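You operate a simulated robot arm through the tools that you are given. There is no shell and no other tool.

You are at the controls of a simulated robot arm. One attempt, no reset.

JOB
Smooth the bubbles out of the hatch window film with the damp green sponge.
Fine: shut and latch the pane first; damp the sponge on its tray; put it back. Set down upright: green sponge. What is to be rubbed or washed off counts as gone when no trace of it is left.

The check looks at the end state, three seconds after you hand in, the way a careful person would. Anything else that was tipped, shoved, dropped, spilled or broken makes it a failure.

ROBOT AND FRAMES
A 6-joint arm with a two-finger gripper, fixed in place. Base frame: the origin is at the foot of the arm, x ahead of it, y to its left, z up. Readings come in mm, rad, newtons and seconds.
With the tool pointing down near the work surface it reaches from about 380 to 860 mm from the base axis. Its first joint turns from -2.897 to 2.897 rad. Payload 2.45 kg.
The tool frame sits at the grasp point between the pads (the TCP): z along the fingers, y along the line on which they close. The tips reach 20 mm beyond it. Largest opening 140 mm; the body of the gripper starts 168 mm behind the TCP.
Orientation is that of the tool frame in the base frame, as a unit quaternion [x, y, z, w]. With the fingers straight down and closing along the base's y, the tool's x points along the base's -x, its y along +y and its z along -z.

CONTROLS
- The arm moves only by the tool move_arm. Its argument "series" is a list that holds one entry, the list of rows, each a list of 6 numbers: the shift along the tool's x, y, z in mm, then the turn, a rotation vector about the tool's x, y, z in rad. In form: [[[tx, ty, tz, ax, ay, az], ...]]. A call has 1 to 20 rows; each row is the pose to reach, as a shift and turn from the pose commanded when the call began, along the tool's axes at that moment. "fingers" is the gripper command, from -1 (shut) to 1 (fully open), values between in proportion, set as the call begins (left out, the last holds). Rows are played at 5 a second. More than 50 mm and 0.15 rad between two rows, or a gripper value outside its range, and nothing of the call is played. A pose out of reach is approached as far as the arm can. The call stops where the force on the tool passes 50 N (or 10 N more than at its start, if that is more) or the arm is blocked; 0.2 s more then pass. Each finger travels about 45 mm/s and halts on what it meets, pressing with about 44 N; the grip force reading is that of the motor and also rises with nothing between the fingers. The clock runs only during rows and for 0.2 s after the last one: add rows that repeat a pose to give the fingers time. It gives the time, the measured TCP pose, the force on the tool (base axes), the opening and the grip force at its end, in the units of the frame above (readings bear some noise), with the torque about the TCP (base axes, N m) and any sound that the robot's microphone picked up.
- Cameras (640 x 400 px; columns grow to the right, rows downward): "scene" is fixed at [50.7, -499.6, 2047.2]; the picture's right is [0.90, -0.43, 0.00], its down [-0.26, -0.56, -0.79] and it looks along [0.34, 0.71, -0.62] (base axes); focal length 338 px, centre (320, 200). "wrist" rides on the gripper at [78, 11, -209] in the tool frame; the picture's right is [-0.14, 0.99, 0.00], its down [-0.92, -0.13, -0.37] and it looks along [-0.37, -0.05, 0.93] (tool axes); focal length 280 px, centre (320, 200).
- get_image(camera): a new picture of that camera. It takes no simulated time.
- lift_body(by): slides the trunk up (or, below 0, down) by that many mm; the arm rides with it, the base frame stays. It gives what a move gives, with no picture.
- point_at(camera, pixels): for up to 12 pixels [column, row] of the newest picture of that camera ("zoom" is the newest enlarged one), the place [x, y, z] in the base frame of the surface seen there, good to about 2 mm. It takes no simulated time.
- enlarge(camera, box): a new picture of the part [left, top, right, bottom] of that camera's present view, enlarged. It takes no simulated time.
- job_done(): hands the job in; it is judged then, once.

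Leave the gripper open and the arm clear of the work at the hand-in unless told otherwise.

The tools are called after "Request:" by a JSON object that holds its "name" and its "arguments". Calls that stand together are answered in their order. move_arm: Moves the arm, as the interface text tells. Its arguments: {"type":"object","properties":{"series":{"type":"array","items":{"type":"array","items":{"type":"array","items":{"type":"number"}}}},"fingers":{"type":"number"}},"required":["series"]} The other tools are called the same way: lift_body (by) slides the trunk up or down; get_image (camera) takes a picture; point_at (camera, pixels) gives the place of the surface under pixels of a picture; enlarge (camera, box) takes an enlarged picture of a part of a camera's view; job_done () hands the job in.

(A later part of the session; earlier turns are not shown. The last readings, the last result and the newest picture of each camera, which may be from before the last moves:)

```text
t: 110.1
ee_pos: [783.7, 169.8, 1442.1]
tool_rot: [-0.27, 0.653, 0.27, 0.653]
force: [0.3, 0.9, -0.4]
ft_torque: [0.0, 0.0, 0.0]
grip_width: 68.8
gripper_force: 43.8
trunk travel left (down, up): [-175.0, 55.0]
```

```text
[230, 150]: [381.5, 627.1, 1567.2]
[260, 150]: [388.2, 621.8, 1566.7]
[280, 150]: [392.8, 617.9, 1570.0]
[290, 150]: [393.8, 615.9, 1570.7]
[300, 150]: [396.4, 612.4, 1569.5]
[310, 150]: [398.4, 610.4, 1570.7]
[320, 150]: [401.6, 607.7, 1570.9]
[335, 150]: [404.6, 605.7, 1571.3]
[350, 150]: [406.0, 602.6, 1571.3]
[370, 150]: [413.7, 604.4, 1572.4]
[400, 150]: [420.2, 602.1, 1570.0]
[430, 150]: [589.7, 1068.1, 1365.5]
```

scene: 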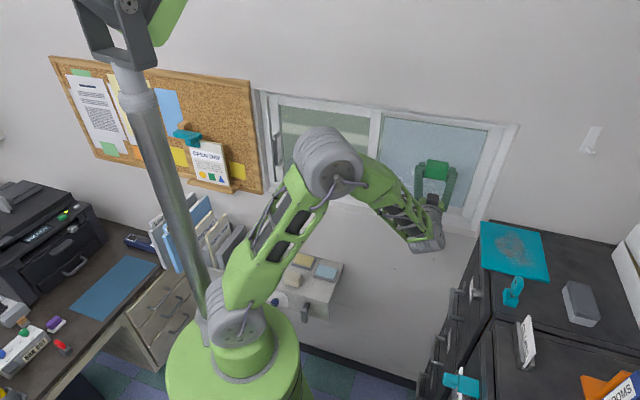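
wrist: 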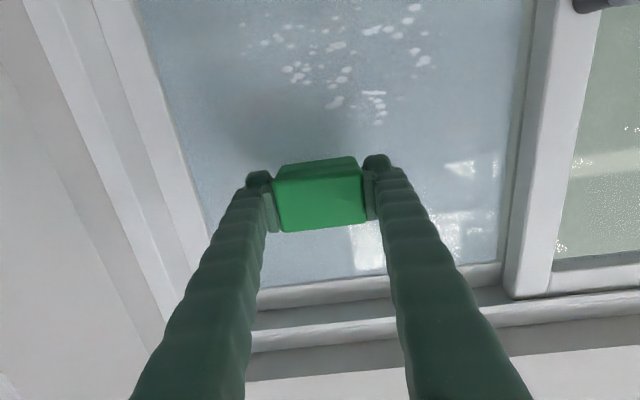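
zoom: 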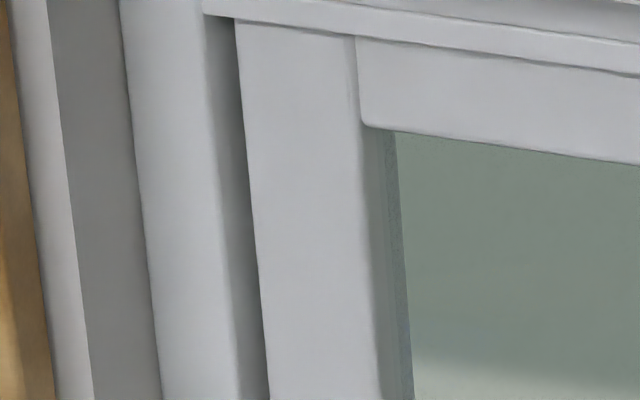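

The pane's edge is where it was when I latched it (u≈-171; the jamb is at -175.5). I retract so I can also measure the lever's exact angle.

Request:
{"name": "move_arm", "arguments": {"series": [[[0, 0, -40, 0, 0, 0], [5, 5, -80, 0, 0, 0], [12, 12, -120, 0, 0, 0], [20, 20, -160, 0, 0, 0], [30, 30, -198, 0, 0, 0], [40, 38, -229, 0, 0, 0], [40, 38, -229, 0, 0, 0]]]}}

Request:
{"name": "get_image", "arguments": {"camera": "wrist"}}

Request:
{"name": "enlarge", "arguments": {"camera": "wrist", "box": [395, 30, 525, 110]}}

Request:
{"name": "point_at", "arguments": {"camera": "zoom", "pixels": [[160, 230], [260, 200], [360, 190], [460, 180], [490, 160], [490, 215], [150, 210], [160, 255], [300, 165], [300, 230], [450, 150], [450, 220]]}}

```text
t: 111.7
ee_pos: [596.4, 34.4, 1403.1]
tool_rot: [-0.27, 0.654, 0.27, 0.653]
force: [0.4, 0.3, -0.1]
ft_torque: [0.0, 0.03, 0.01]
grip_width: 68.5
gripper_force: 43.5
trunk travel left (down, up): [-175.0, 55.0]
```

```text
taken
```

wrist: 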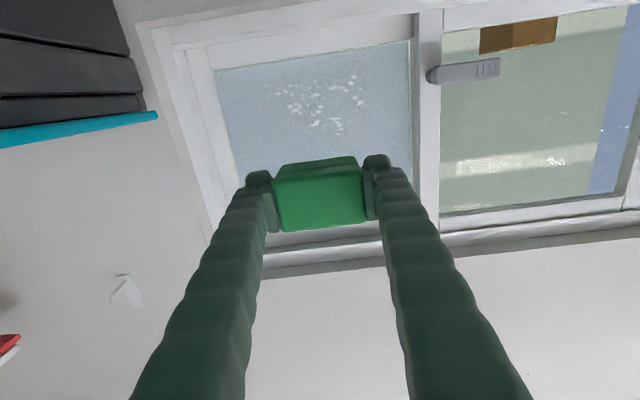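

```text
4.92 times, centred on (460, 70) of wrist
```

zoom: 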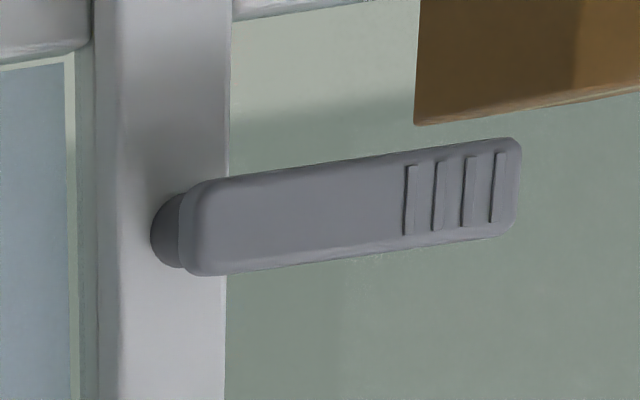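

```text
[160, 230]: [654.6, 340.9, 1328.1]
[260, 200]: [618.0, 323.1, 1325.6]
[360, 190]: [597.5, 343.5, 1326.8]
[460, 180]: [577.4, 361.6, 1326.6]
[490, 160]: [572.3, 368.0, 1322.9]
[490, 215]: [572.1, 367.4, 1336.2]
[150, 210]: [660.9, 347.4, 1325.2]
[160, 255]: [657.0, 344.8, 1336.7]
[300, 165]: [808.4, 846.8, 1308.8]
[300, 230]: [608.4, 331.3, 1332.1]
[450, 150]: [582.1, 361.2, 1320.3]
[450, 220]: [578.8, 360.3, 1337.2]
```

The lever is exactly level at its stop, so the latch is fine. One more safe test before anything else is a very light touch, in case the film only responds to gentle pressure. I approach the same cluster and stop at the first trace of contact.

Request:
{"name": "move_arm", "arguments": {"series": [[[3, 5, 45, 0, 0, 0], [6, 10, 90, 0, 0, 0], [9, 15, 135, 0, 0, 0], [12, 20, 180, 0, 0, 0], [15, 22, 222, 0, 0, 0], [15, 22, 245, 0, 0, 0], [15, 22, 252, 0, 0, 0], [15, 22, 254.5, 0, 0, 0], [15, 22, 254.5, 0, 0, 0]]]}}

```text
t: 113.7
ee_pos: [759.3, 227.4, 1386.9]
tool_rot: [-0.269, 0.653, 0.27, 0.654]
force: [-0.3, 0.0, -0.5]
ft_torque: [-0.01, 0.02, -0.02]
grip_width: 68.8
gripper_force: 44.4
trunk travel left (down, up): [-175.0, 55.0]
```

No contact yet at n≈698. I creep forward in half-millimetre steps.

Request:
{"name": "move_arm", "arguments": {"series": [[[0, 0, 2, 0, 0, 0], [0, 0, 3, 0, 0, 0], [0, 0, 3.5, 0, 0, 0], [0, 0, 4, 0, 0, 0], [0, 0, 4.3, 0, 0, 0], [0, 0, 4.3, 0, 0, 0]]]}}

```text
t: 115.1
ee_pos: [760.2, 229.7, 1387.5]
tool_rot: [-0.27, 0.653, 0.27, 0.654]
force: [-6.6, -5.6, -0.5]
ft_torque: [0.06, 0.08, -0.06]
grip_width: 68.9
gripper_force: 44.7
trunk travel left (down, up): [-175.0, 55.0]
```

About 8.6 N. I back off 0.25 mm and do gentle, slow strokes.

Request:
{"name": "move_arm", "arguments": {"series": [[[0, 0, -0.3, 0, 0, 0], [0, 5, -0.3, 0, 0, 0], [0, 10, -0.3, 0, 0, 0], [0, 15, -0.3, 0, 0, 0], [0, 20, -0.3, 0, 0, 0], [0, 15, -0.3, 0, 0, 0], [0, 10, -0.3, 0, 0, 0], [0, 5, -0.3, 0, 0, 0], [0, 0, -0.3, 0, 0, 0], [0, -5, -0.3, 0, 0, 0], [0, -10, -0.3, 0, 0, 0], [0, -5, -0.3, 0, 0, 0], [0, 0, -0.3, 0, 0, 0], [0, 5, -0.3, 0, 0, 0], [0, 10, -0.3, 0, 0, 0], [0, 15, -0.3, 0, 0, 0], [0, 20, -0.3, 0, 0, 0], [0, 10, -0.3, 0, 0, 0], [0, 0, -0.3, 0, 0, 0], [0, 0, -0.3, 0, 0, 0]]]}}

Request:
{"name": "move_arm", "arguments": {"series": [[[0, 0, -15, 0, 0, 0], [0, 0, -30, 0, 0, 0], [-30, -30, -30, 0, 0, 0], [-55, -60, -30, 0, 0, 0], [-55, -60, -30, 0, 0, 0]]]}}

Request:
{"name": "get_image", "arguments": {"camera": "wrist"}}

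Request:
{"name": "enlarge", "arguments": {"camera": "wrist", "box": [180, 20, 460, 170]}}

Request:
{"name": "enlarge", "arguments": {"camera": "wrist", "box": [240, 130, 400, 250]}}

```text
t: 119.3
ee_pos: [760.1, 231.1, 1387.5]
tool_rot: [-0.271, 0.653, 0.27, 0.653]
force: [-12.4, -2.0, -1.9]
ft_torque: [0.04, 0.04, 0.16]
grip_width: 69.0
gripper_force: 44.6
trunk travel left (down, up): [-175.0, 55.0]
```

```text
t: 120.5
ee_pos: [783.6, 167.4, 1441.4]
tool_rot: [-0.271, 0.653, 0.271, 0.653]
force: [0.4, -0.4, 0.4]
ft_torque: [0.02, 0.04, -0.01]
grip_width: 68.6
gripper_force: 44.2
trunk travel left (down, up): [-175.0, 55.0]
```

```text
taken
```

wrist: 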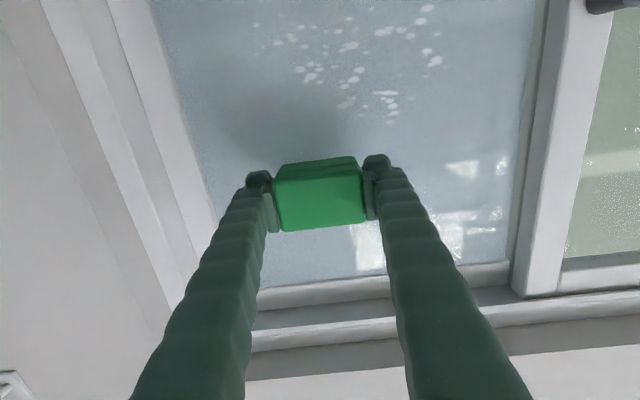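

```text
2.29 times, centred on (320, 95) of wrist
```

zoom: 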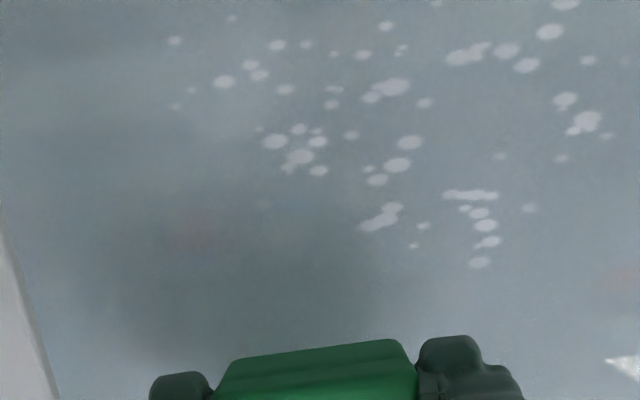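

```text
3.33 times, centred on (320, 190) of wrist
```

zoom: 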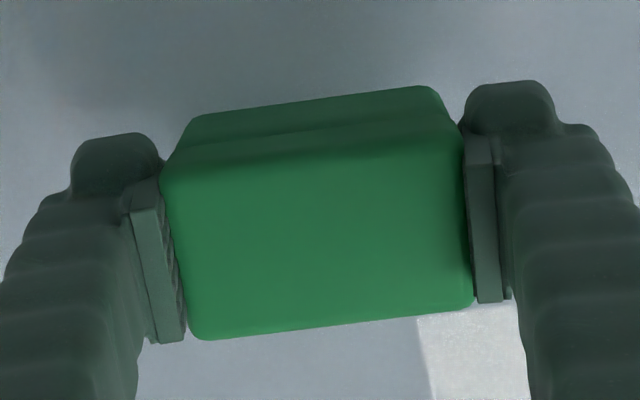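

Still no change, and the sponge shows no darkening from either press. I'd better inspect both pads close up. I retract and turn the tool down again.

Request:
{"name": "move_arm", "arguments": {"series": [[[0, 0, -40, 0, 0, 0], [5, 5, -80, 0, 0, 0], [12, 12, -120, 0, 0, 0], [20, 20, -160, 0, 0, 0], [30, 30, -198, 0, 0, 0], [40, 38, -229, 0, 0, 0]]]}}

Request:
{"name": "move_arm", "arguments": {"series": [[[0, 0, 0, 0, 0.131, 0], [0, 0, 0, 0, 0.262, 0], [0, 0, 0, 0, 0.393, 0], [0, 0, 0, 0, 0.524, 0], [0, 0, 0, 0, 0.655, 0], [0, 0, 0, 0, 0.786, 0], [0, 0, 0, 0, 0.917, 0], [0, 0, 0, 0, 1.048, 0], [0, 0, 0, 0, 1.179, 0], [0, 0, 0, 0, 1.31, 0], [0, 0, 0, 0, 1.44, 0], [0, 0, 0, 0, 1.571, 0], [0, 0, 0, 0, 1.571, 0]]]}}

Request:
{"name": "move_arm", "arguments": {"series": [[[-8, 27, 28, 0, 0, 0], [-16, 54, 56, 0, 0, 0], [-24, 81, 84, 0, 0, 0], [-32, 108, 112, 0, 0, 0], [-40, 135, 140, 0, 0, 0], [-48, 162, 168, 0, 0, 0], [-56, 189, 196, 0, 0, 0], [-64, 216, 224, 0, 0, 0], [-70, 243, 252, 0, 0, 0], [-70, 270, 280, 0, 0, 0], [-70, 297, 305, 0, 0, 0], [-70, 320, 325, 0, 0, 0], [-70, 320, 325, 0, 0, 0]]]}}

Request:
{"name": "get_image", "arguments": {"camera": "wrist"}}

```text
t: 121.9
ee_pos: [593.0, 31.9, 1402.1]
tool_rot: [-0.271, 0.653, 0.271, 0.653]
force: [-0.5, -0.2, -0.3]
ft_torque: [0.0, 0.02, 0.01]
grip_width: 69.1
gripper_force: 43.9
trunk travel left (down, up): [-175.0, 55.0]
```

```text
t: 124.7
ee_pos: [593.2, 32.2, 1401.4]
tool_rot: [-0.382, 0.924, -0.001, 0.0]
force: [-0.2, -0.2, -0.6]
ft_torque: [0.0, -0.02, 0.01]
grip_width: 68.7
gripper_force: 44.3
trunk travel left (down, up): [-175.0, 55.0]
```

```text
t: 127.5
ee_pos: [417.7, 310.4, 1077.0]
tool_rot: [-0.382, 0.924, 0.0, 0.0]
force: [0.6, -0.8, -0.9]
ft_torque: [0.01, -0.04, 0.0]
grip_width: 68.7
gripper_force: 44.2
trunk travel left (down, up): [-175.0, 55.0]
```

```text
taken
```

wrist: 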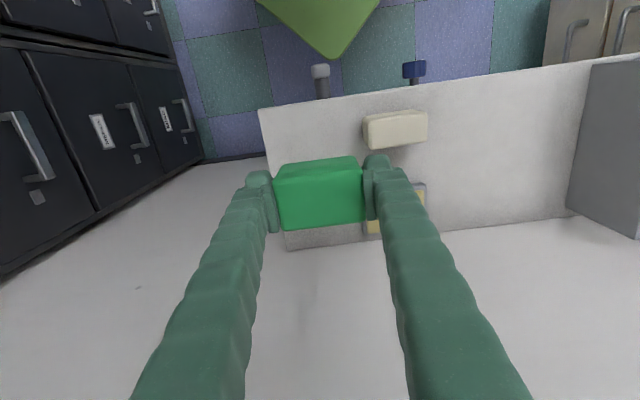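

The sponge hides the trays from here. I move right and back (u≈220, n≈450) so both trays come into view beside the right finger.

Request:
{"name": "move_arm", "arguments": {"series": [[[20, -40, 0, 0, 0, 0], [40, -80, 0, 0, 0, 0], [60, -120, 0, 0, 0, 0], [65, -150, 0, 0, 0, 0], [65, -150, 0, 0, 0, 0]]]}}

Request:
{"name": "get_image", "arguments": {"camera": "wrist"}}

```text
t: 128.7
ee_pos: [479.4, 155.9, 1074.7]
tool_rot: [-0.383, 0.924, -0.001, 0.0]
force: [0.2, 0.5, -0.5]
ft_torque: [0.0, 0.0, 0.01]
grip_width: 68.8
gripper_force: 44.3
trunk travel left (down, up): [-175.0, 55.0]
```

```text
taken
```

wrist: 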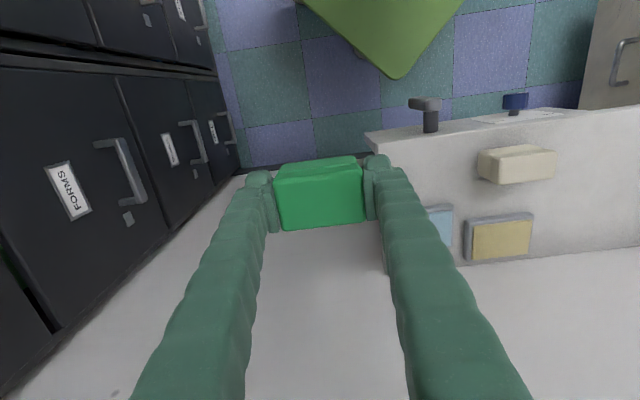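

I enlarge the two pads, at columns 425-540, rows 195-265.

Request:
{"name": "enlarge", "arguments": {"camera": "wrist", "box": [420, 190, 545, 270]}}

Request:
{"name": "enlarge", "arguments": {"camera": "wrist", "box": [400, 80, 620, 200]}}

Request:
{"name": "enlarge", "arguments": {"camera": "scene", "box": [290, 245, 345, 290]}}

```text
5.00 times, centred on (482, 230) of wrist
```

zoom: 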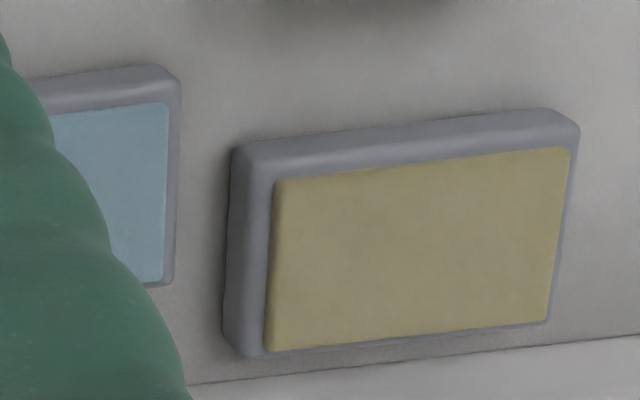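

```text
2.91 times, centred on (510, 140) of wrist
```

zoom: 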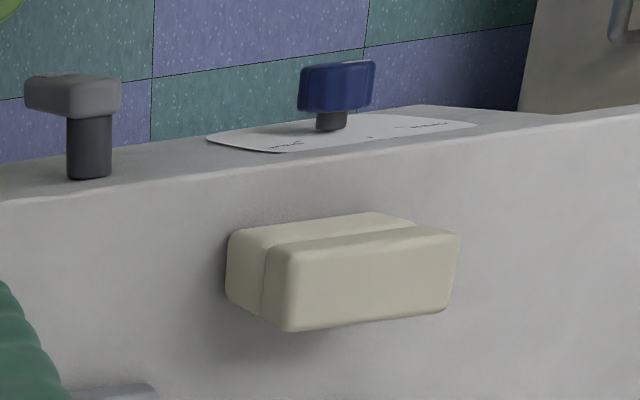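

```text
8.89 times, centred on (318, 268) of scene
```

zoom: 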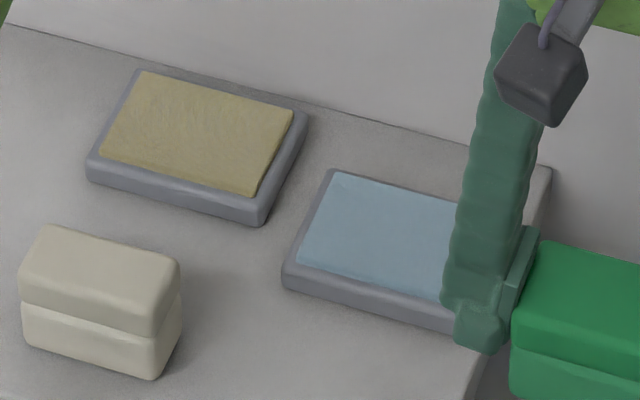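

Both pads look plain; nothing new shows there. Layout and colour still say blue is the green sponge's tray, so I give it a much longer soak there. I go back above the blue pad.

Request:
{"name": "move_arm", "arguments": {"series": [[[-30, 30, 5, 0, 0, 0], [-60, 60, 10, 0, 0, 0], [-90, 90, 20, 0, 0, 0], [-120, 120, 40, 0, 0, 0], [-137, 135, 65, 0, 0, 0], [-137, 135, 90, 0, 0, 0], [-137, 135, 105, 0, 0, 0], [-137, 135, 110, 0, 0, 0], [-137, 135, 110, 0, 0, 0]]]}}

```text
t: 130.7
ee_pos: [478.4, 348.8, 965.9]
tool_rot: [-0.382, 0.924, 0.0, 0.0]
force: [0.2, 0.1, -0.5]
ft_torque: [0.01, -0.02, 0.01]
grip_width: 68.7
gripper_force: 43.3
trunk travel left (down, up): [-175.0, 55.0]
```

Request:
{"name": "move_arm", "arguments": {"series": [[[0, 0, 3, 0, 0, 0], [0, 0, 5, 0, 0, 0], [0, 0, 6, 0, 0, 0], [0, 0, 7, 0, 0, 0], [0, 0, 7.5, 0, 0, 0], [0, 0, 7.5, 0, 0, 0]]]}}

```text
t: 132.1
ee_pos: [479.4, 348.9, 961.6]
tool_rot: [-0.381, 0.924, 0.001, 0.002]
force: [-0.6, -3.0, 44.1]
ft_torque: [-0.46, 0.09, -0.01]
grip_width: 68.7
gripper_force: 44.5
trunk travel left (down, up): [-175.0, 55.0]
```

Contact again at 44 N. I soak it for a long time with presses and small rubs on the pad.

Request:
{"name": "move_arm", "arguments": {"series": [[[0, 0, -1, 0, 0, 0], [0, 5, -1, 0, 0, 0], [0, 5, -1, 0, 0, 0], [0, -5, -1, 0, 0, 0], [0, -5, -1, 0, 0, 0], [0, 5, -1, 0, 0, 0], [0, -5, -1, 0, 0, 0], [5, 0, -1, 0, 0, 0], [-5, 0, -1, 0, 0, 0], [5, 0, -1, 0, 0, 0], [-5, 0, -1, 0, 0, 0], [0, 0, -1, 0, 0, 0], [0, 0, -3, 0, 0, 0], [0, 0, -3, 0, 0, 0], [0, 0, -1, 0, 0, 0], [0, 0, -1, 0, 0, 0], [0, 0, -3, 0, 0, 0], [0, 0, -3, 0, 0, 0], [0, 0, -1, 0, 0, 0], [0, 0, -1, 0, 0, 0]]]}}

Request:
{"name": "move_arm", "arguments": {"series": [[[0, 0, 0, 0, 0, 0], [0, 0, 0, 0, 0, 0], [0, 0, 0, 0, 0, 0], [0, 0, 0, 0, 0, 0], [0, 0, 0, 0, 0, 0], [0, 0, 0, 0, 0, 0], [0, 0, 0, 0, 0, 0], [0, 0, 0, 0, 0, 0], [0, 0, 0, 0, 0, 0], [0, 0, 0, 0, 0, 0], [0, 0, 0, 0, 0, 0], [0, 0, 0, 0, 0, 0], [0, 0, 0, 0, 0, 0], [0, 0, 0, 0, 0, 0], [0, 0, 0, 0, 0, 0], [0, 0, 0, 0, 0, 0], [0, 0, 0, 0, 0, 0], [0, 0, 0, 0, 0, 0], [0, 0, 0, 0, 0, 0], [0, 0, 0, 0, 0, 0]]]}}

Request:
{"name": "move_arm", "arguments": {"series": [[[0, 0, 0, 0, 0, 0], [0, 0, 0, 0, 0, 0], [0, 0, 0, 0, 0, 0], [0, 0, 0, 0, 0, 0], [0, 0, 0, 0, 0, 0], [0, 0, 0, 0, 0, 0], [0, 0, 0, 0, 0, 0], [0, 0, 0, 0, 0, 0], [0, 0, 0, 0, 0, 0], [0, 0, 0, 0, 0, 0], [0, 0, 0, 0, 0, 0], [0, 0, 0, 0, 0, 0], [0, 0, 0, 0, 0, 0], [0, 0, 0, 0, 0, 0], [0, 0, 0, 0, 0, 0], [0, 0, 0, 0, 0, 0], [0, 0, 0, 0, 0, 0], [0, 0, 0, 0, 0, 0], [0, 0, 0, 0, 0, 0], [0, 0, 0, 0, 0, 0]]]}}

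Request:
{"name": "get_image", "arguments": {"camera": "wrist"}}

Request:
{"name": "enlarge", "arguments": {"camera": "scene", "box": [290, 235, 350, 295]}}

```text
t: 136.3
ee_pos: [478.2, 347.6, 961.7]
tool_rot: [-0.382, 0.924, 0.001, 0.001]
force: [-0.6, -2.3, 10.7]
ft_torque: [-0.02, 0.1, -0.03]
grip_width: 68.6
gripper_force: 44.2
trunk travel left (down, up): [-175.0, 55.0]
```

```text
t: 140.5
ee_pos: [477.7, 348.5, 961.6]
tool_rot: [-0.382, 0.924, 0.0, 0.0]
force: [0.9, 0.8, 18.7]
ft_torque: [0.08, -0.02, -0.01]
grip_width: 68.6
gripper_force: 43.8
trunk travel left (down, up): [-175.0, 55.0]
```

```text
t: 144.7
ee_pos: [479.3, 349.0, 961.7]
tool_rot: [-0.382, 0.924, 0.0, 0.0]
force: [-0.9, 0.2, 11.1]
ft_torque: [0.01, 0.02, 0.09]
grip_width: 68.6
gripper_force: 43.9
trunk travel left (down, up): [-175.0, 55.0]
```

```text
taken
```

wrist: 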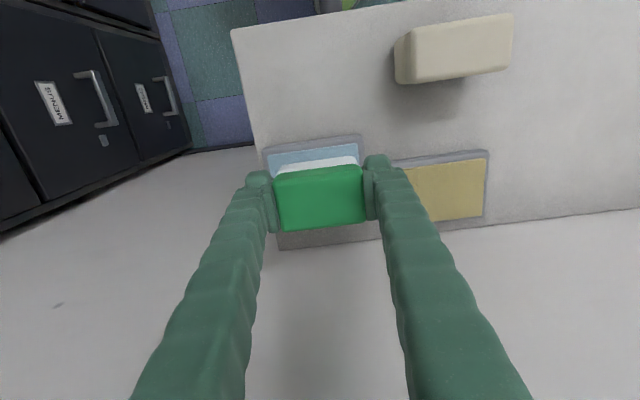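

```text
6.67 times, centred on (320, 265) of scene
```

zoom: 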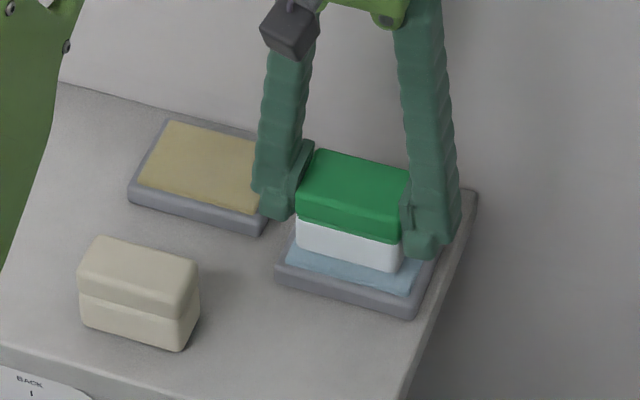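

The lower half of the sponge has turned white, so the long soak worked and it's visibly loaded now. I carry it to the window along the known path.

Request:
{"name": "move_arm", "arguments": {"series": [[[0, 0, -30, 0, 0, 0], [0, 0, -60, 0, 0, 0], [11.6, -25, -92, 0, 0, 0], [23.2, -50, -124, 0, 0, 0], [34.8, -75, -156, 0, 0, 0], [46.3, -100, -188, 0, 0, 0], [58, -125, -220, 0, 0, 0], [69.5, -150, -252, 0, 0, 0], [81, -175, -284, 0, 0, 0], [92.7, -200, -316, 0, 0, 0], [104.3, -225, -348, 0, 0, 0], [115.8, -250, -380, 0, 0, 0], [127.4, -275, -412, 0, 0, 0], [139, -300, -441, 0, 0, 0]]]}}

Request:
{"name": "move_arm", "arguments": {"series": [[[0, 0, 0, 0, -0.131, 0], [0, 0, 0, 0, -0.262, 0], [0, 0, 0, 0, -0.393, 0], [0, 0, 0, 0, -0.524, 0], [0, 0, 0, 0, -0.655, 0], [0, 0, 0, 0, -0.785, 0], [0, 0, 0, 0, -0.916, 0], [0, 0, 0, 0, -1.047, 0], [0, 0, 0, 0, -1.178, 0], [0, 0, 0, 0, -1.309, 0], [0, 0, 0, 0, -1.44, 0], [0, 0, 0, 0, -1.571, 0], [0, 0, 0, 0, -1.571, 0]]]}}

Request:
{"name": "get_image", "arguments": {"camera": "wrist"}}

Request:
{"name": "enlarge", "arguments": {"camera": "scene", "box": [370, 110, 500, 260]}}

```text
t: 147.7
ee_pos: [590.2, 36.8, 1399.9]
tool_rot: [-0.381, 0.924, 0.0, 0.0]
force: [0.9, -0.2, -0.5]
ft_torque: [0.01, -0.02, 0.0]
grip_width: 68.6
gripper_force: 44.3
trunk travel left (down, up): [-175.0, 55.0]
```

```text
t: 150.5
ee_pos: [591.3, 37.7, 1400.4]
tool_rot: [-0.27, 0.654, 0.27, 0.654]
force: [-0.2, -0.3, -0.3]
ft_torque: [0.03, 0.0, 0.01]
grip_width: 69.1
gripper_force: 43.7
trunk travel left (down, up): [-175.0, 55.0]
```

```text
taken
```

wrist: 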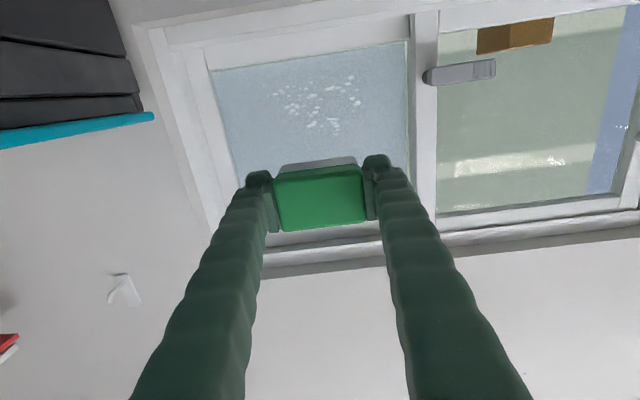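

```text
2.67 times, centred on (435, 185) of scene
```

zoom: 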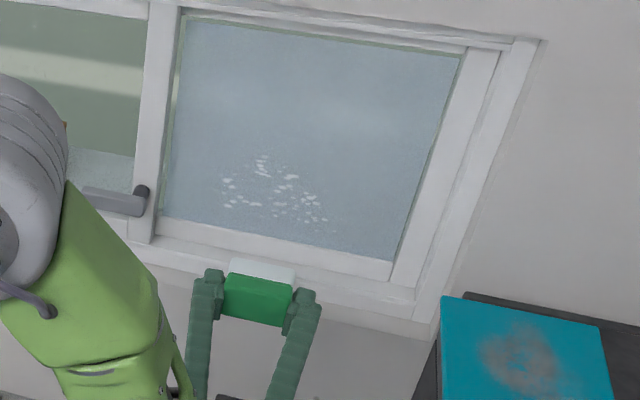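

The white face persists. I approach the cluster at u≈365, z≈1388 again and creep into contact.

Request:
{"name": "move_arm", "arguments": {"series": [[[3, 6, 45, 0, 0, 0], [6, 12, 90, 0, 0, 0], [9, 18, 135, 0, 0, 0], [12, 24, 180, 0, 0, 0], [12, 26, 222, 0, 0, 0], [12, 26, 245, 0, 0, 0], [12, 26, 252, 0, 0, 0], [12, 26, 255, 0, 0, 0], [12, 26, 256, 0, 0, 0], [12, 26, 256, 0, 0, 0]]]}}

```text
t: 152.7
ee_pos: [753.2, 235.5, 1389.0]
tool_rot: [-0.269, 0.654, 0.27, 0.653]
force: [-20.7, -18.6, -4.3]
ft_torque: [-0.08, 0.08, -0.19]
grip_width: 68.8
gripper_force: 44.0
trunk travel left (down, up): [-175.0, 55.0]
```

28 N is a bit much; I ease off 0.6 mm and stroke ±20 mm a few times, then look.

Request:
{"name": "move_arm", "arguments": {"series": [[[0, 0, -0.6, 0, 0, 0], [0, 10, -0.6, 0, 0, 0], [0, 20, -0.6, 0, 0, 0], [0, 10, -0.6, 0, 0, 0], [0, 0, -0.6, 0, 0, 0], [0, -10, -0.6, 0, 0, 0], [0, -20, -0.6, 0, 0, 0], [0, -10, -0.6, 0, 0, 0], [0, 0, -0.6, 0, 0, 0], [0, 10, -0.6, 0, 0, 0], [0, 20, -0.6, 0, 0, 0], [0, 10, -0.6, 0, 0, 0], [0, 0, -0.6, 0, 0, 0], [0, -10, -0.6, 0, 0, 0], [0, -20, -0.6, 0, 0, 0], [0, -10, -0.6, 0, 0, 0], [0, 0, -0.6, 0, 0, 0]]]}}

Request:
{"name": "get_image", "arguments": {"camera": "wrist"}}

Request:
{"name": "enlarge", "arguments": {"camera": "wrist", "box": [180, 90, 460, 250]}}

```text
t: 156.3
ee_pos: [755.1, 234.7, 1389.7]
tool_rot: [-0.271, 0.653, 0.27, 0.654]
force: [-0.2, -3.6, 0.5]
ft_torque: [-0.01, 0.03, -0.05]
grip_width: 68.4
gripper_force: 43.8
trunk travel left (down, up): [-175.0, 55.0]
```

```text
taken
```

wrist: 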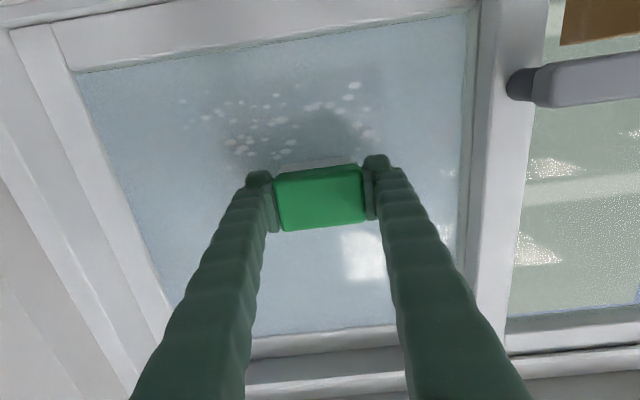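

```text
2.29 times, centred on (320, 170) of wrist
```

zoom: 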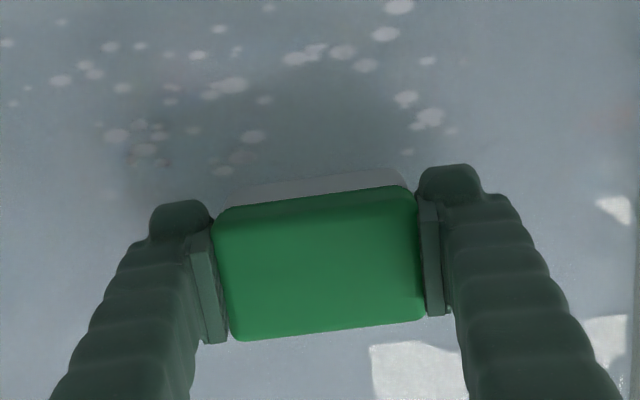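

Force is down to ~3 N here. I pull back and look at the cluster under the sponge.

Request:
{"name": "move_arm", "arguments": {"series": [[[0, 0, -15, 0, 0, 0], [0, 0, -30, 0, 0, 0], [-30, -30, -30, 0, 0, 0], [-55, -60, -30, 0, 0, 0], [-55, -60, -30, 0, 0, 0]]]}}

Request:
{"name": "get_image", "arguments": {"camera": "wrist"}}

Request:
{"name": "enlarge", "arguments": {"camera": "wrist", "box": [180, 20, 460, 170]}}

```text
t: 157.5
ee_pos: [776.7, 172.6, 1446.8]
tool_rot: [-0.27, 0.653, 0.27, 0.654]
force: [-0.6, -1.2, -0.4]
ft_torque: [-0.02, -0.01, 0.0]
grip_width: 68.6
gripper_force: 44.4
trunk travel left (down, up): [-175.0, 55.0]
```

```text
taken
```

wrist: 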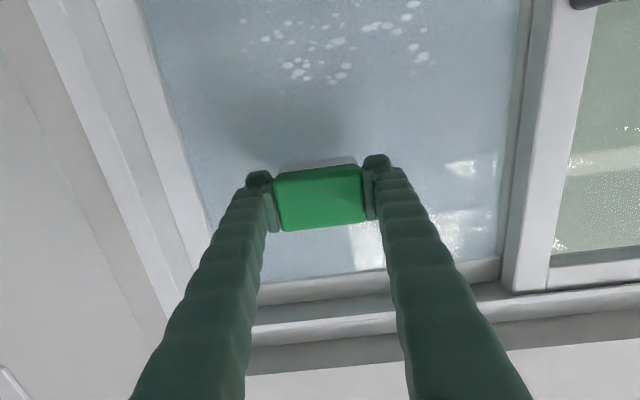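

```text
2.29 times, centred on (320, 95) of wrist
```

zoom: 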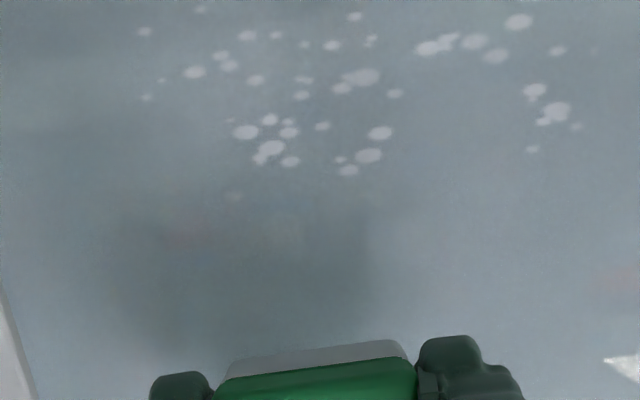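

The cluster is gone: with the soaked sponge the rubbing works. Now I go over the rest systematically, starting at u≈470, z≈1373, coming into contact.

Request:
{"name": "move_arm", "arguments": {"series": [[[36, -20, 0, 0, 0, 0], [73, -43, 0, 0, 0, 0], [73, -43, 15, 0, 0, 0], [73, -43, 24, 0, 0, 0], [73, -43, 27, 0, 0, 0], [73, -43, 28, 0, 0, 0], [73, -43, 28, 0, 0, 0]]]}}

```text
t: 159.1
ee_pos: [824.1, 162.2, 1372.6]
tool_rot: [-0.271, 0.654, 0.27, 0.653]
force: [0.0, 0.3, 0.2]
ft_torque: [0.02, 0.03, -0.02]
grip_width: 69.0
gripper_force: 43.6
trunk travel left (down, up): [-175.0, 55.0]
```

Request:
{"name": "move_arm", "arguments": {"series": [[[0, 0, 1, 0, 0, 0], [0, 0, 2, 0, 0, 0], [0, 0, 2.6, 0, 0, 0], [0, 0, 3.1, 0, 0, 0], [0, 0, 3.1, 0, 0, 0]]]}}

```text
t: 160.3
ee_pos: [826.3, 163.7, 1371.5]
tool_rot: [-0.27, 0.653, 0.271, 0.653]
force: [-17.1, -8.6, -4.0]
ft_torque: [-0.09, 0.01, 0.11]
grip_width: 68.5
gripper_force: 44.3
trunk travel left (down, up): [-175.0, 55.0]
```

18 N. I wipe left along z≈1372 to u≈312, then step down 27 mm.

Request:
{"name": "move_arm", "arguments": {"series": [[[0, 12, 0, 0, 0, 0], [0, 24, 0, 0, 0, 0], [0, 36, 0, 0, 0, 0], [0, 48, 0, 0, 0, 0], [0, 60, 0, 0, 0, 0], [0, 72, 0, 0, 0, 0], [0, 84, 0, 0, 0, 0], [0, 96, 0, 0, 0, 0], [0, 108, 0, 0, 0, 0], [0, 120, -0.1, 0, 0, 0], [0, 132, -0.1, 0, 0, 0], [0, 144, -0.2, 0, 0, 0], [0, 156, -0.2, 0, 0, 0], [9, 156, -0.2, 0, 0, 0], [18, 156, -0.2, 0, 0, 0], [27, 156, -0.2, 0, 0, 0]]]}}

Request:
{"name": "get_image", "arguments": {"camera": "wrist"}}

```text
t: 163.7
ee_pos: [715.8, 273.9, 1345.1]
tool_rot: [-0.27, 0.654, 0.27, 0.653]
force: [-11.0, -7.0, 2.9]
ft_torque: [0.17, -0.12, 0.17]
grip_width: 68.6
gripper_force: 44.1
trunk travel left (down, up): [-175.0, 55.0]
```

```text
taken
```

wrist: 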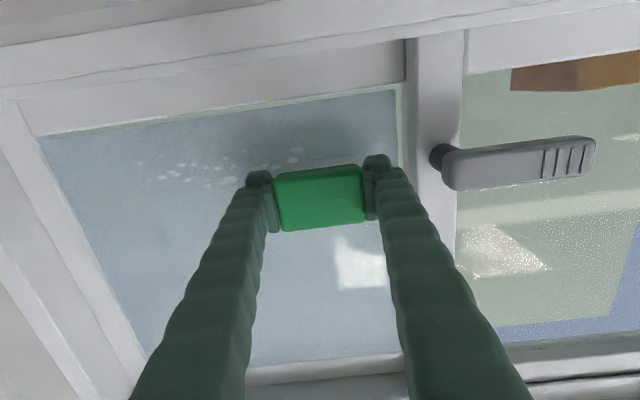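

12.7 N. The area above is clearing. I wipe right along z≈1345 to u≈470, then step down to z≈1319.

Request:
{"name": "move_arm", "arguments": {"series": [[[0, -12, 0, 0, 0, 0], [0, -24, 0, 0, 0, 0], [0, -36, 0, 0, 0, 0], [0, -48, 0.1, 0, 0, 0], [0, -60, 0.1, 0, 0, 0], [0, -72, 0.2, 0, 0, 0], [0, -84, 0.2, 0, 0, 0], [0, -96, 0.3, 0, 0, 0], [0, -108, 0.3, 0, 0, 0], [0, -120, 0.4, 0, 0, 0], [0, -132, 0.4, 0, 0, 0], [0, -144, 0.5, 0, 0, 0], [0, -158, 0.5, 0, 0, 0], [9, -158, 0.5, 0, 0, 0], [18, -158, 0.5, 0, 0, 0], [26, -158, 0.5, 0, 0, 0]]]}}

Request:
{"name": "get_image", "arguments": {"camera": "wrist"}}

```text
t: 167.1
ee_pos: [827.5, 162.4, 1321.7]
tool_rot: [-0.269, 0.653, 0.269, 0.655]
force: [-8.4, -11.1, 7.0]
ft_torque: [0.12, -0.16, -0.18]
grip_width: 68.7
gripper_force: 43.7
trunk travel left (down, up): [-175.0, 55.0]
```

```text
taken
```

wrist: 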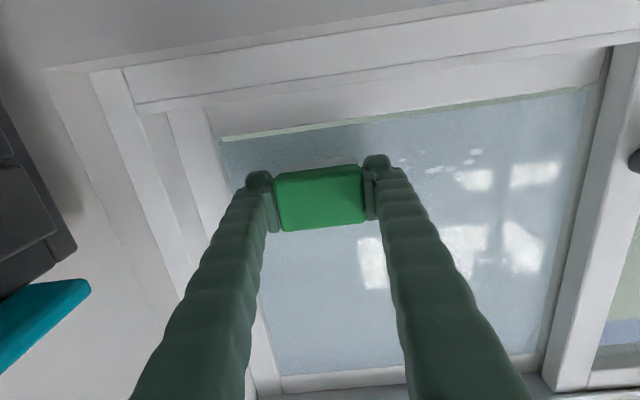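

I check whether the sponge still shows its white (damp) face.

Request:
{"name": "enlarge", "arguments": {"camera": "wrist", "box": [240, 130, 400, 250]}}

Request:
{"name": "enlarge", "arguments": {"camera": "scene", "box": [390, 140, 490, 220]}}

```text
3.33 times, centred on (320, 190) of wrist
```

zoom: 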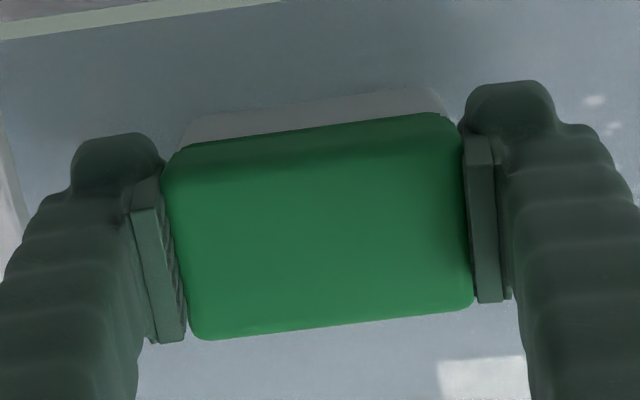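

```text
5.00 times, centred on (440, 180) of scene
```

zoom: 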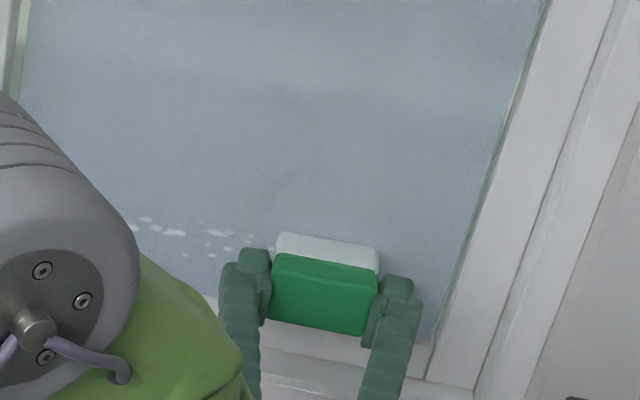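

Still white, and only the lowest bubbles (z<1330) remain. I wipe left along z≈1320 to u≈312, then step down 16 mm.

Request:
{"name": "move_arm", "arguments": {"series": [[[0, 12, 0, 0, 0, 0], [0, 24, 0, 0, 0, 0], [0, 36, 0, 0, 0, 0], [0, 48, 0, 0, 0, 0], [0, 60, 0, 0, 0, 0], [0, 72, 0, 0, 0, 0], [0, 84, -0.1, 0, 0, 0], [0, 96, -0.1, 0, 0, 0], [0, 108, -0.2, 0, 0, 0], [0, 120, -0.2, 0, 0, 0], [0, 132, -0.3, 0, 0, 0], [0, 144, -0.3, 0, 0, 0], [0, 158, -0.4, 0, 0, 0], [8, 158, -0.4, 0, 0, 0], [15, 158, -0.4, 0, 0, 0]]]}}

Request:
{"name": "get_image", "arguments": {"camera": "wrist"}}

```text
t: 170.3
ee_pos: [715.2, 274.6, 1305.6]
tool_rot: [-0.272, 0.652, 0.272, 0.654]
force: [-11.3, -6.6, 9.2]
ft_torque: [0.08, -0.35, -0.12]
grip_width: 68.7
gripper_force: 44.0
trunk travel left (down, up): [-175.0, 55.0]
```

```text
taken
```

wrist: 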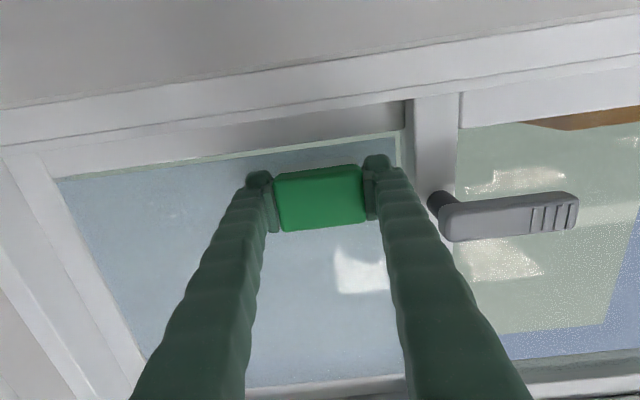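

Nearly all gone. One more pass right along z≈1305 to u≈470.

Request:
{"name": "move_arm", "arguments": {"series": [[[0, -12, 0, 0, 0, 0], [0, -24, 0, 0, 0, 0], [0, -36, 0, 0, 0, 0], [0, -48, 0.1, 0, 0, 0], [0, -60, 0.1, 0, 0, 0], [0, -72, 0.2, 0, 0, 0], [0, -84, 0.2, 0, 0, 0], [0, -96, 0.3, 0, 0, 0], [0, -108, 0.3, 0, 0, 0], [0, -120, 0.4, 0, 0, 0], [0, -132, 0.4, 0, 0, 0], [0, -144, 0.5, 0, 0, 0], [0, -158, 0.5, 0, 0, 0]]]}}

Request:
{"name": "move_arm", "arguments": {"series": [[[0, 0, -15, 0, 0, 0], [0, 0, -30, 0, 0, 0], [-35, 0, -50, 0, 0, 0], [-65, 10, -85, 0, 0, 0], [-95, 25, -120, 0, 0, 0], [-95, 40, -160, 0, 0, 0], [-95, 60, -200, 0, 0, 0], [-95, 78, -240, 0, 0, 0], [-95, 78, -250, 0, 0, 0]]]}}

Request:
{"name": "get_image", "arguments": {"camera": "wrist"}}

Request:
{"name": "enlarge", "arguments": {"camera": "wrist", "box": [200, 30, 420, 170]}}

Request:
{"name": "enlarge", "arguments": {"camera": "scene", "box": [370, 110, 500, 230]}}

```text
t: 173.1
ee_pos: [825.9, 163.7, 1303.8]
tool_rot: [-0.27, 0.652, 0.27, 0.655]
force: [-25.1, -4.9, -2.2]
ft_torque: [0.0, 0.04, 0.27]
grip_width: 68.8
gripper_force: 44.0
trunk travel left (down, up): [-175.0, 55.0]
```

```text
t: 175.1
ee_pos: [597.6, 43.6, 1397.5]
tool_rot: [-0.271, 0.653, 0.271, 0.653]
force: [-0.2, 0.4, -0.6]
ft_torque: [0.0, -0.01, 0.02]
grip_width: 68.9
gripper_force: 43.1
trunk travel left (down, up): [-175.0, 55.0]
```

```text
taken
```

wrist: 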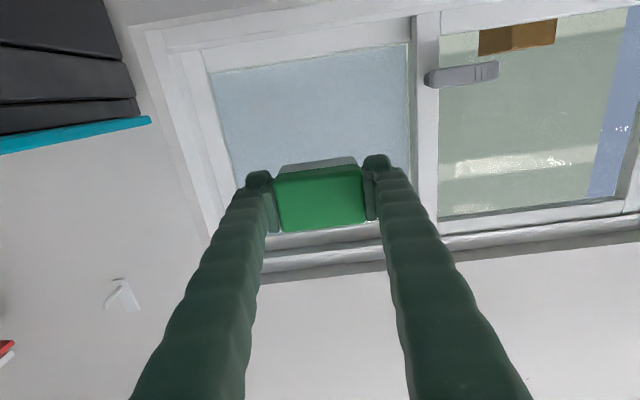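

```text
2.86 times, centred on (310, 100) of wrist
```

zoom: 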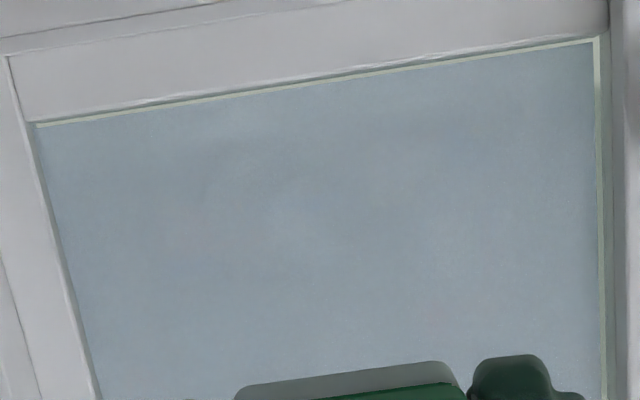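

```text
3.33 times, centred on (435, 170) of scene
```

zoom: 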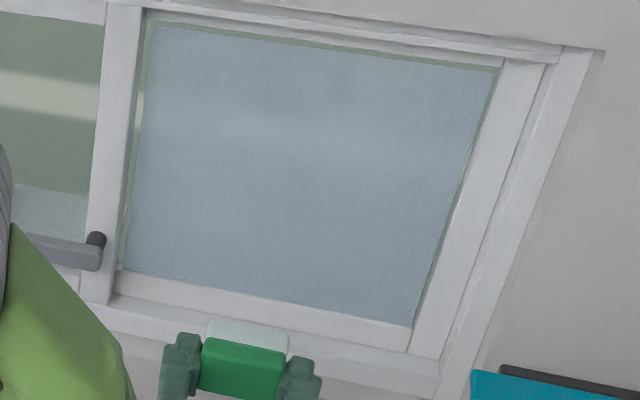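

The film looks clear. I check for faint leftovers at higher magnification.

Request:
{"name": "enlarge", "arguments": {"camera": "wrist", "box": [250, 50, 400, 150]}}

Request:
{"name": "enlarge", "arguments": {"camera": "wrist", "box": [205, 60, 305, 130]}}

Request:
{"name": "enlarge", "arguments": {"camera": "scene", "box": [395, 140, 475, 210]}}

```text
4.00 times, centred on (325, 100) of wrist
```

zoom: 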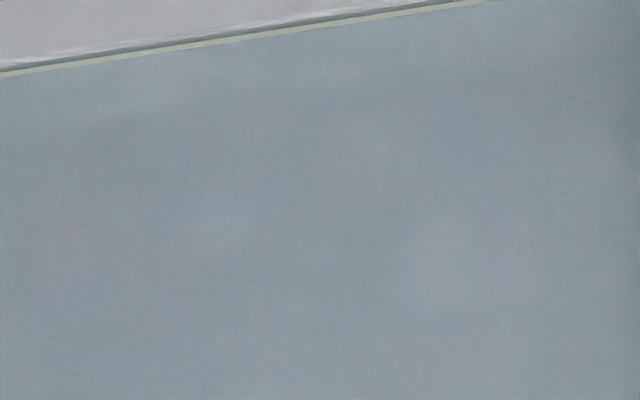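

```text
5.71 times, centred on (255, 95) of wrist
```

zoom: 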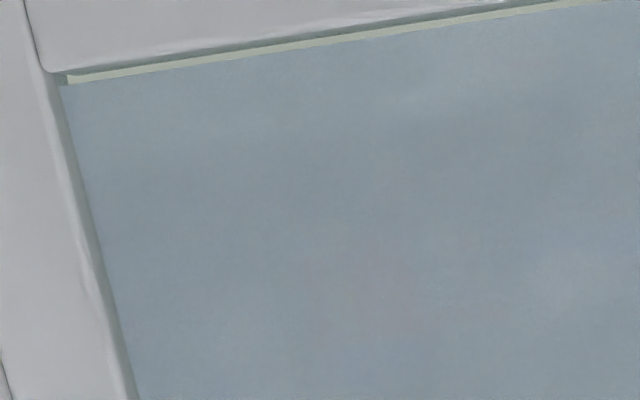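

```text
5.71 times, centred on (435, 175) of scene
```

zoom: 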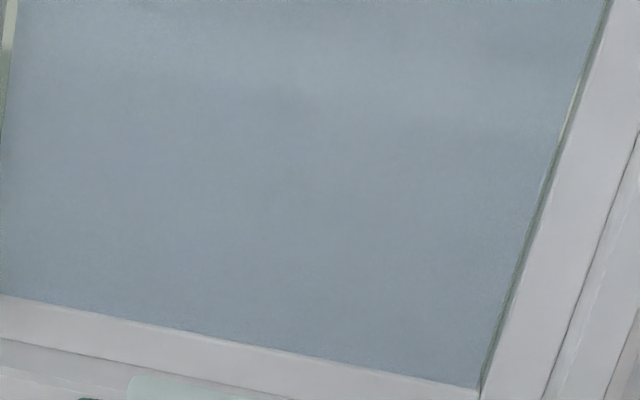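

No trace visible. For certainty I do one more set of overlapping passes while the sponge is still damp, starting at u≈465, z≈1397.

Request:
{"name": "move_arm", "arguments": {"series": [[[0, -12, 45, 0, 0, 0], [0, -24, 90, 0, 0, 0], [0, -38, 135, 0, 0, 0], [0, -52, 180, 0, 0, 0], [0, -66, 215, 0, 0, 0], [0, -73, 235, 0, 0, 0], [0, -73, 242, 0, 0, 0], [0, -73, 245, 0, 0, 0], [0, -73, 246, 0, 0, 0], [0, -73, 246, 0, 0, 0]]]}}

```text
t: 177.3
ee_pos: [823.4, 164.1, 1398.5]
tool_rot: [-0.271, 0.653, 0.27, 0.653]
force: [-0.4, 0.0, -0.5]
ft_torque: [-0.03, 0.02, 0.03]
grip_width: 68.8
gripper_force: 44.3
trunk travel left (down, up): [-175.0, 55.0]
```

Request:
{"name": "move_arm", "arguments": {"series": [[[0, 0, 1, 0, 0, 0], [0, 0, 1.6, 0, 0, 0], [0, 0, 2.2, 0, 0, 0], [0, 0, 2.2, 0, 0, 0]]]}}

```text
t: 178.3
ee_pos: [824.3, 166.1, 1399.4]
tool_rot: [-0.27, 0.654, 0.27, 0.654]
force: [-1.7, -3.9, -0.2]
ft_torque: [-0.05, -0.04, -0.12]
grip_width: 68.4
gripper_force: 43.7
trunk travel left (down, up): [-175.0, 55.0]
```

Light contact (4 N). I add 0.5 mm and wipe left along z≈1399, step down, and wipe back right along z≈1366.

Request:
{"name": "move_arm", "arguments": {"series": [[[0, 12, 0.5, 0, 0, 0], [0, 28, 0.5, 0, 0, 0], [0, 44, 0.5, 0, 0, 0], [0, 60, 0.5, 0, 0, 0], [0, 76, 0.5, 0, 0, 0], [0, 92, 0.5, 0, 0, 0], [0, 108, 0.4, 0, 0, 0], [0, 124, 0.4, 0, 0, 0], [0, 140, 0.3, 0, 0, 0], [0, 152, 0.3, 0, 0, 0], [12, 152, 0.3, 0, 0, 0], [24, 152, 0.3, 0, 0, 0], [33, 152, 0.3, 0, 0, 0]]]}}

Request:
{"name": "move_arm", "arguments": {"series": [[[0, -16, 0, 0, 0, 0], [0, -32, 0, 0, 0, 0], [0, -48, 0.1, 0, 0, 0], [0, -64, 0.1, 0, 0, 0], [0, -80, 0.2, 0, 0, 0], [0, -96, 0.2, 0, 0, 0], [0, -112, 0.3, 0, 0, 0], [0, -128, 0.3, 0, 0, 0], [0, -144, 0.4, 0, 0, 0], [0, -156, 0.4, 0, 0, 0], [12, -156, 0.4, 0, 0, 0], [24, -156, 0.4, 0, 0, 0], [33, -156, 0.4, 0, 0, 0]]]}}

```text
t: 181.1
ee_pos: [716.4, 273.4, 1367.8]
tool_rot: [-0.269, 0.653, 0.27, 0.654]
force: [-13.5, -8.8, 7.7]
ft_torque: [0.22, -0.16, 0.14]
grip_width: 68.7
gripper_force: 44.0
trunk travel left (down, up): [-175.0, 55.0]
```

```text
t: 183.9
ee_pos: [828.7, 161.4, 1334.9]
tool_rot: [-0.27, 0.652, 0.27, 0.655]
force: [-8.7, -10.7, 7.1]
ft_torque: [0.16, -0.19, -0.05]
grip_width: 68.7
gripper_force: 43.5
trunk travel left (down, up): [-175.0, 55.0]
```

Pressure stays around 14-16 N. Now I wipe left along z≈1335, step down, and wipe right along z≈1309.

Request:
{"name": "move_arm", "arguments": {"series": [[[0, 16, 0, 0, 0, 0], [0, 32, 0, 0, 0, 0], [0, 48, 0, 0, 0, 0], [0, 64, 0, 0, 0, 0], [0, 80, -0.1, 0, 0, 0], [0, 96, -0.1, 0, 0, 0], [0, 112, -0.2, 0, 0, 0], [0, 128, -0.2, 0, 0, 0], [0, 144, -0.3, 0, 0, 0], [0, 156, -0.3, 0, 0, 0], [10, 156, -0.3, 0, 0, 0], [20, 156, -0.3, 0, 0, 0], [27, 156, -0.3, 0, 0, 0]]]}}

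Request:
{"name": "move_arm", "arguments": {"series": [[[0, -16, 0, 0, 0, 0], [0, -32, 0, 0, 0, 0], [0, -48, 0.1, 0, 0, 0], [0, -64, 0.1, 0, 0, 0], [0, -80, 0.2, 0, 0, 0], [0, -96, 0.2, 0, 0, 0], [0, -112, 0.3, 0, 0, 0], [0, -128, 0.3, 0, 0, 0], [0, -144, 0.4, 0, 0, 0], [0, -156, 0.4, 0, 0, 0]]]}}

Request:
{"name": "move_arm", "arguments": {"series": [[[0, 0, -15, 0, 0, 0], [0, 0, -30, 0, 0, 0], [-35, 0, -50, 0, 0, 0], [-65, 10, -85, 0, 0, 0], [-92, 25, -120, 0, 0, 0], [-92, 40, -160, 0, 0, 0], [-92, 60, -200, 0, 0, 0], [-92, 76, -240, 0, 0, 0], [-92, 76, -250, 0, 0, 0]]]}}

Request:
{"name": "get_image", "arguments": {"camera": "wrist"}}

Request:
{"name": "enlarge", "arguments": {"camera": "scene", "box": [370, 110, 500, 230]}}

```text
t: 186.7
ee_pos: [717.2, 274.3, 1303.7]
tool_rot: [-0.271, 0.654, 0.271, 0.653]
force: [-5.2, -4.1, 0.3]
ft_torque: [0.15, 0.0, 0.17]
grip_width: 68.6
gripper_force: 44.3
trunk travel left (down, up): [-175.0, 55.0]
```

```text
t: 188.9
ee_pos: [826.9, 163.1, 1307.8]
tool_rot: [-0.27, 0.654, 0.271, 0.653]
force: [-21.3, -4.0, -0.7]
ft_torque: [0.01, 0.09, 0.25]
grip_width: 68.7
gripper_force: 43.9
trunk travel left (down, up): [-175.0, 55.0]
```

```text
t: 190.9
ee_pos: [597.7, 43.2, 1397.4]
tool_rot: [-0.27, 0.653, 0.27, 0.653]
force: [0.1, 0.3, -0.4]
ft_torque: [0.0, -0.01, -0.01]
grip_width: 68.8
gripper_force: 44.6
trunk travel left (down, up): [-175.0, 55.0]
```

```text
taken
```

wrist: 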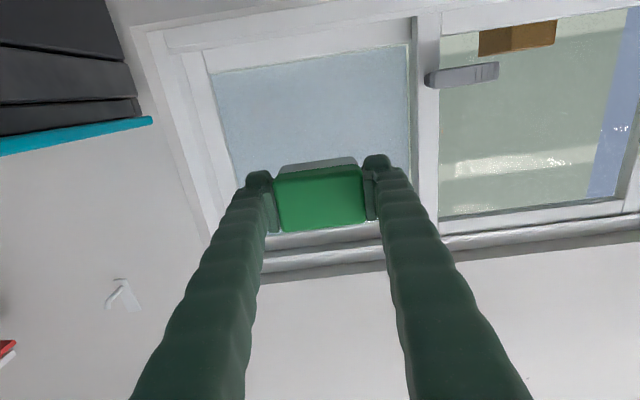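

```text
3.33 times, centred on (435, 170) of scene
```

zoom: 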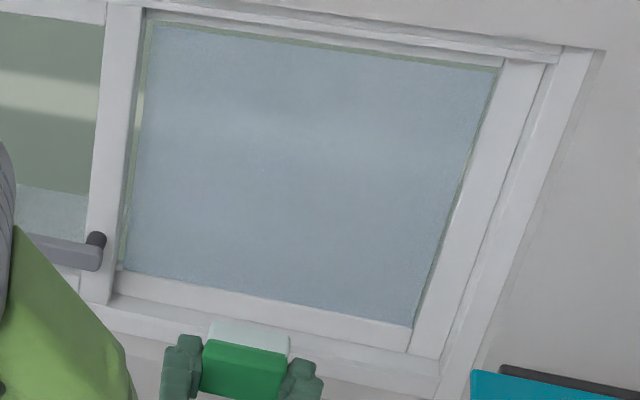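

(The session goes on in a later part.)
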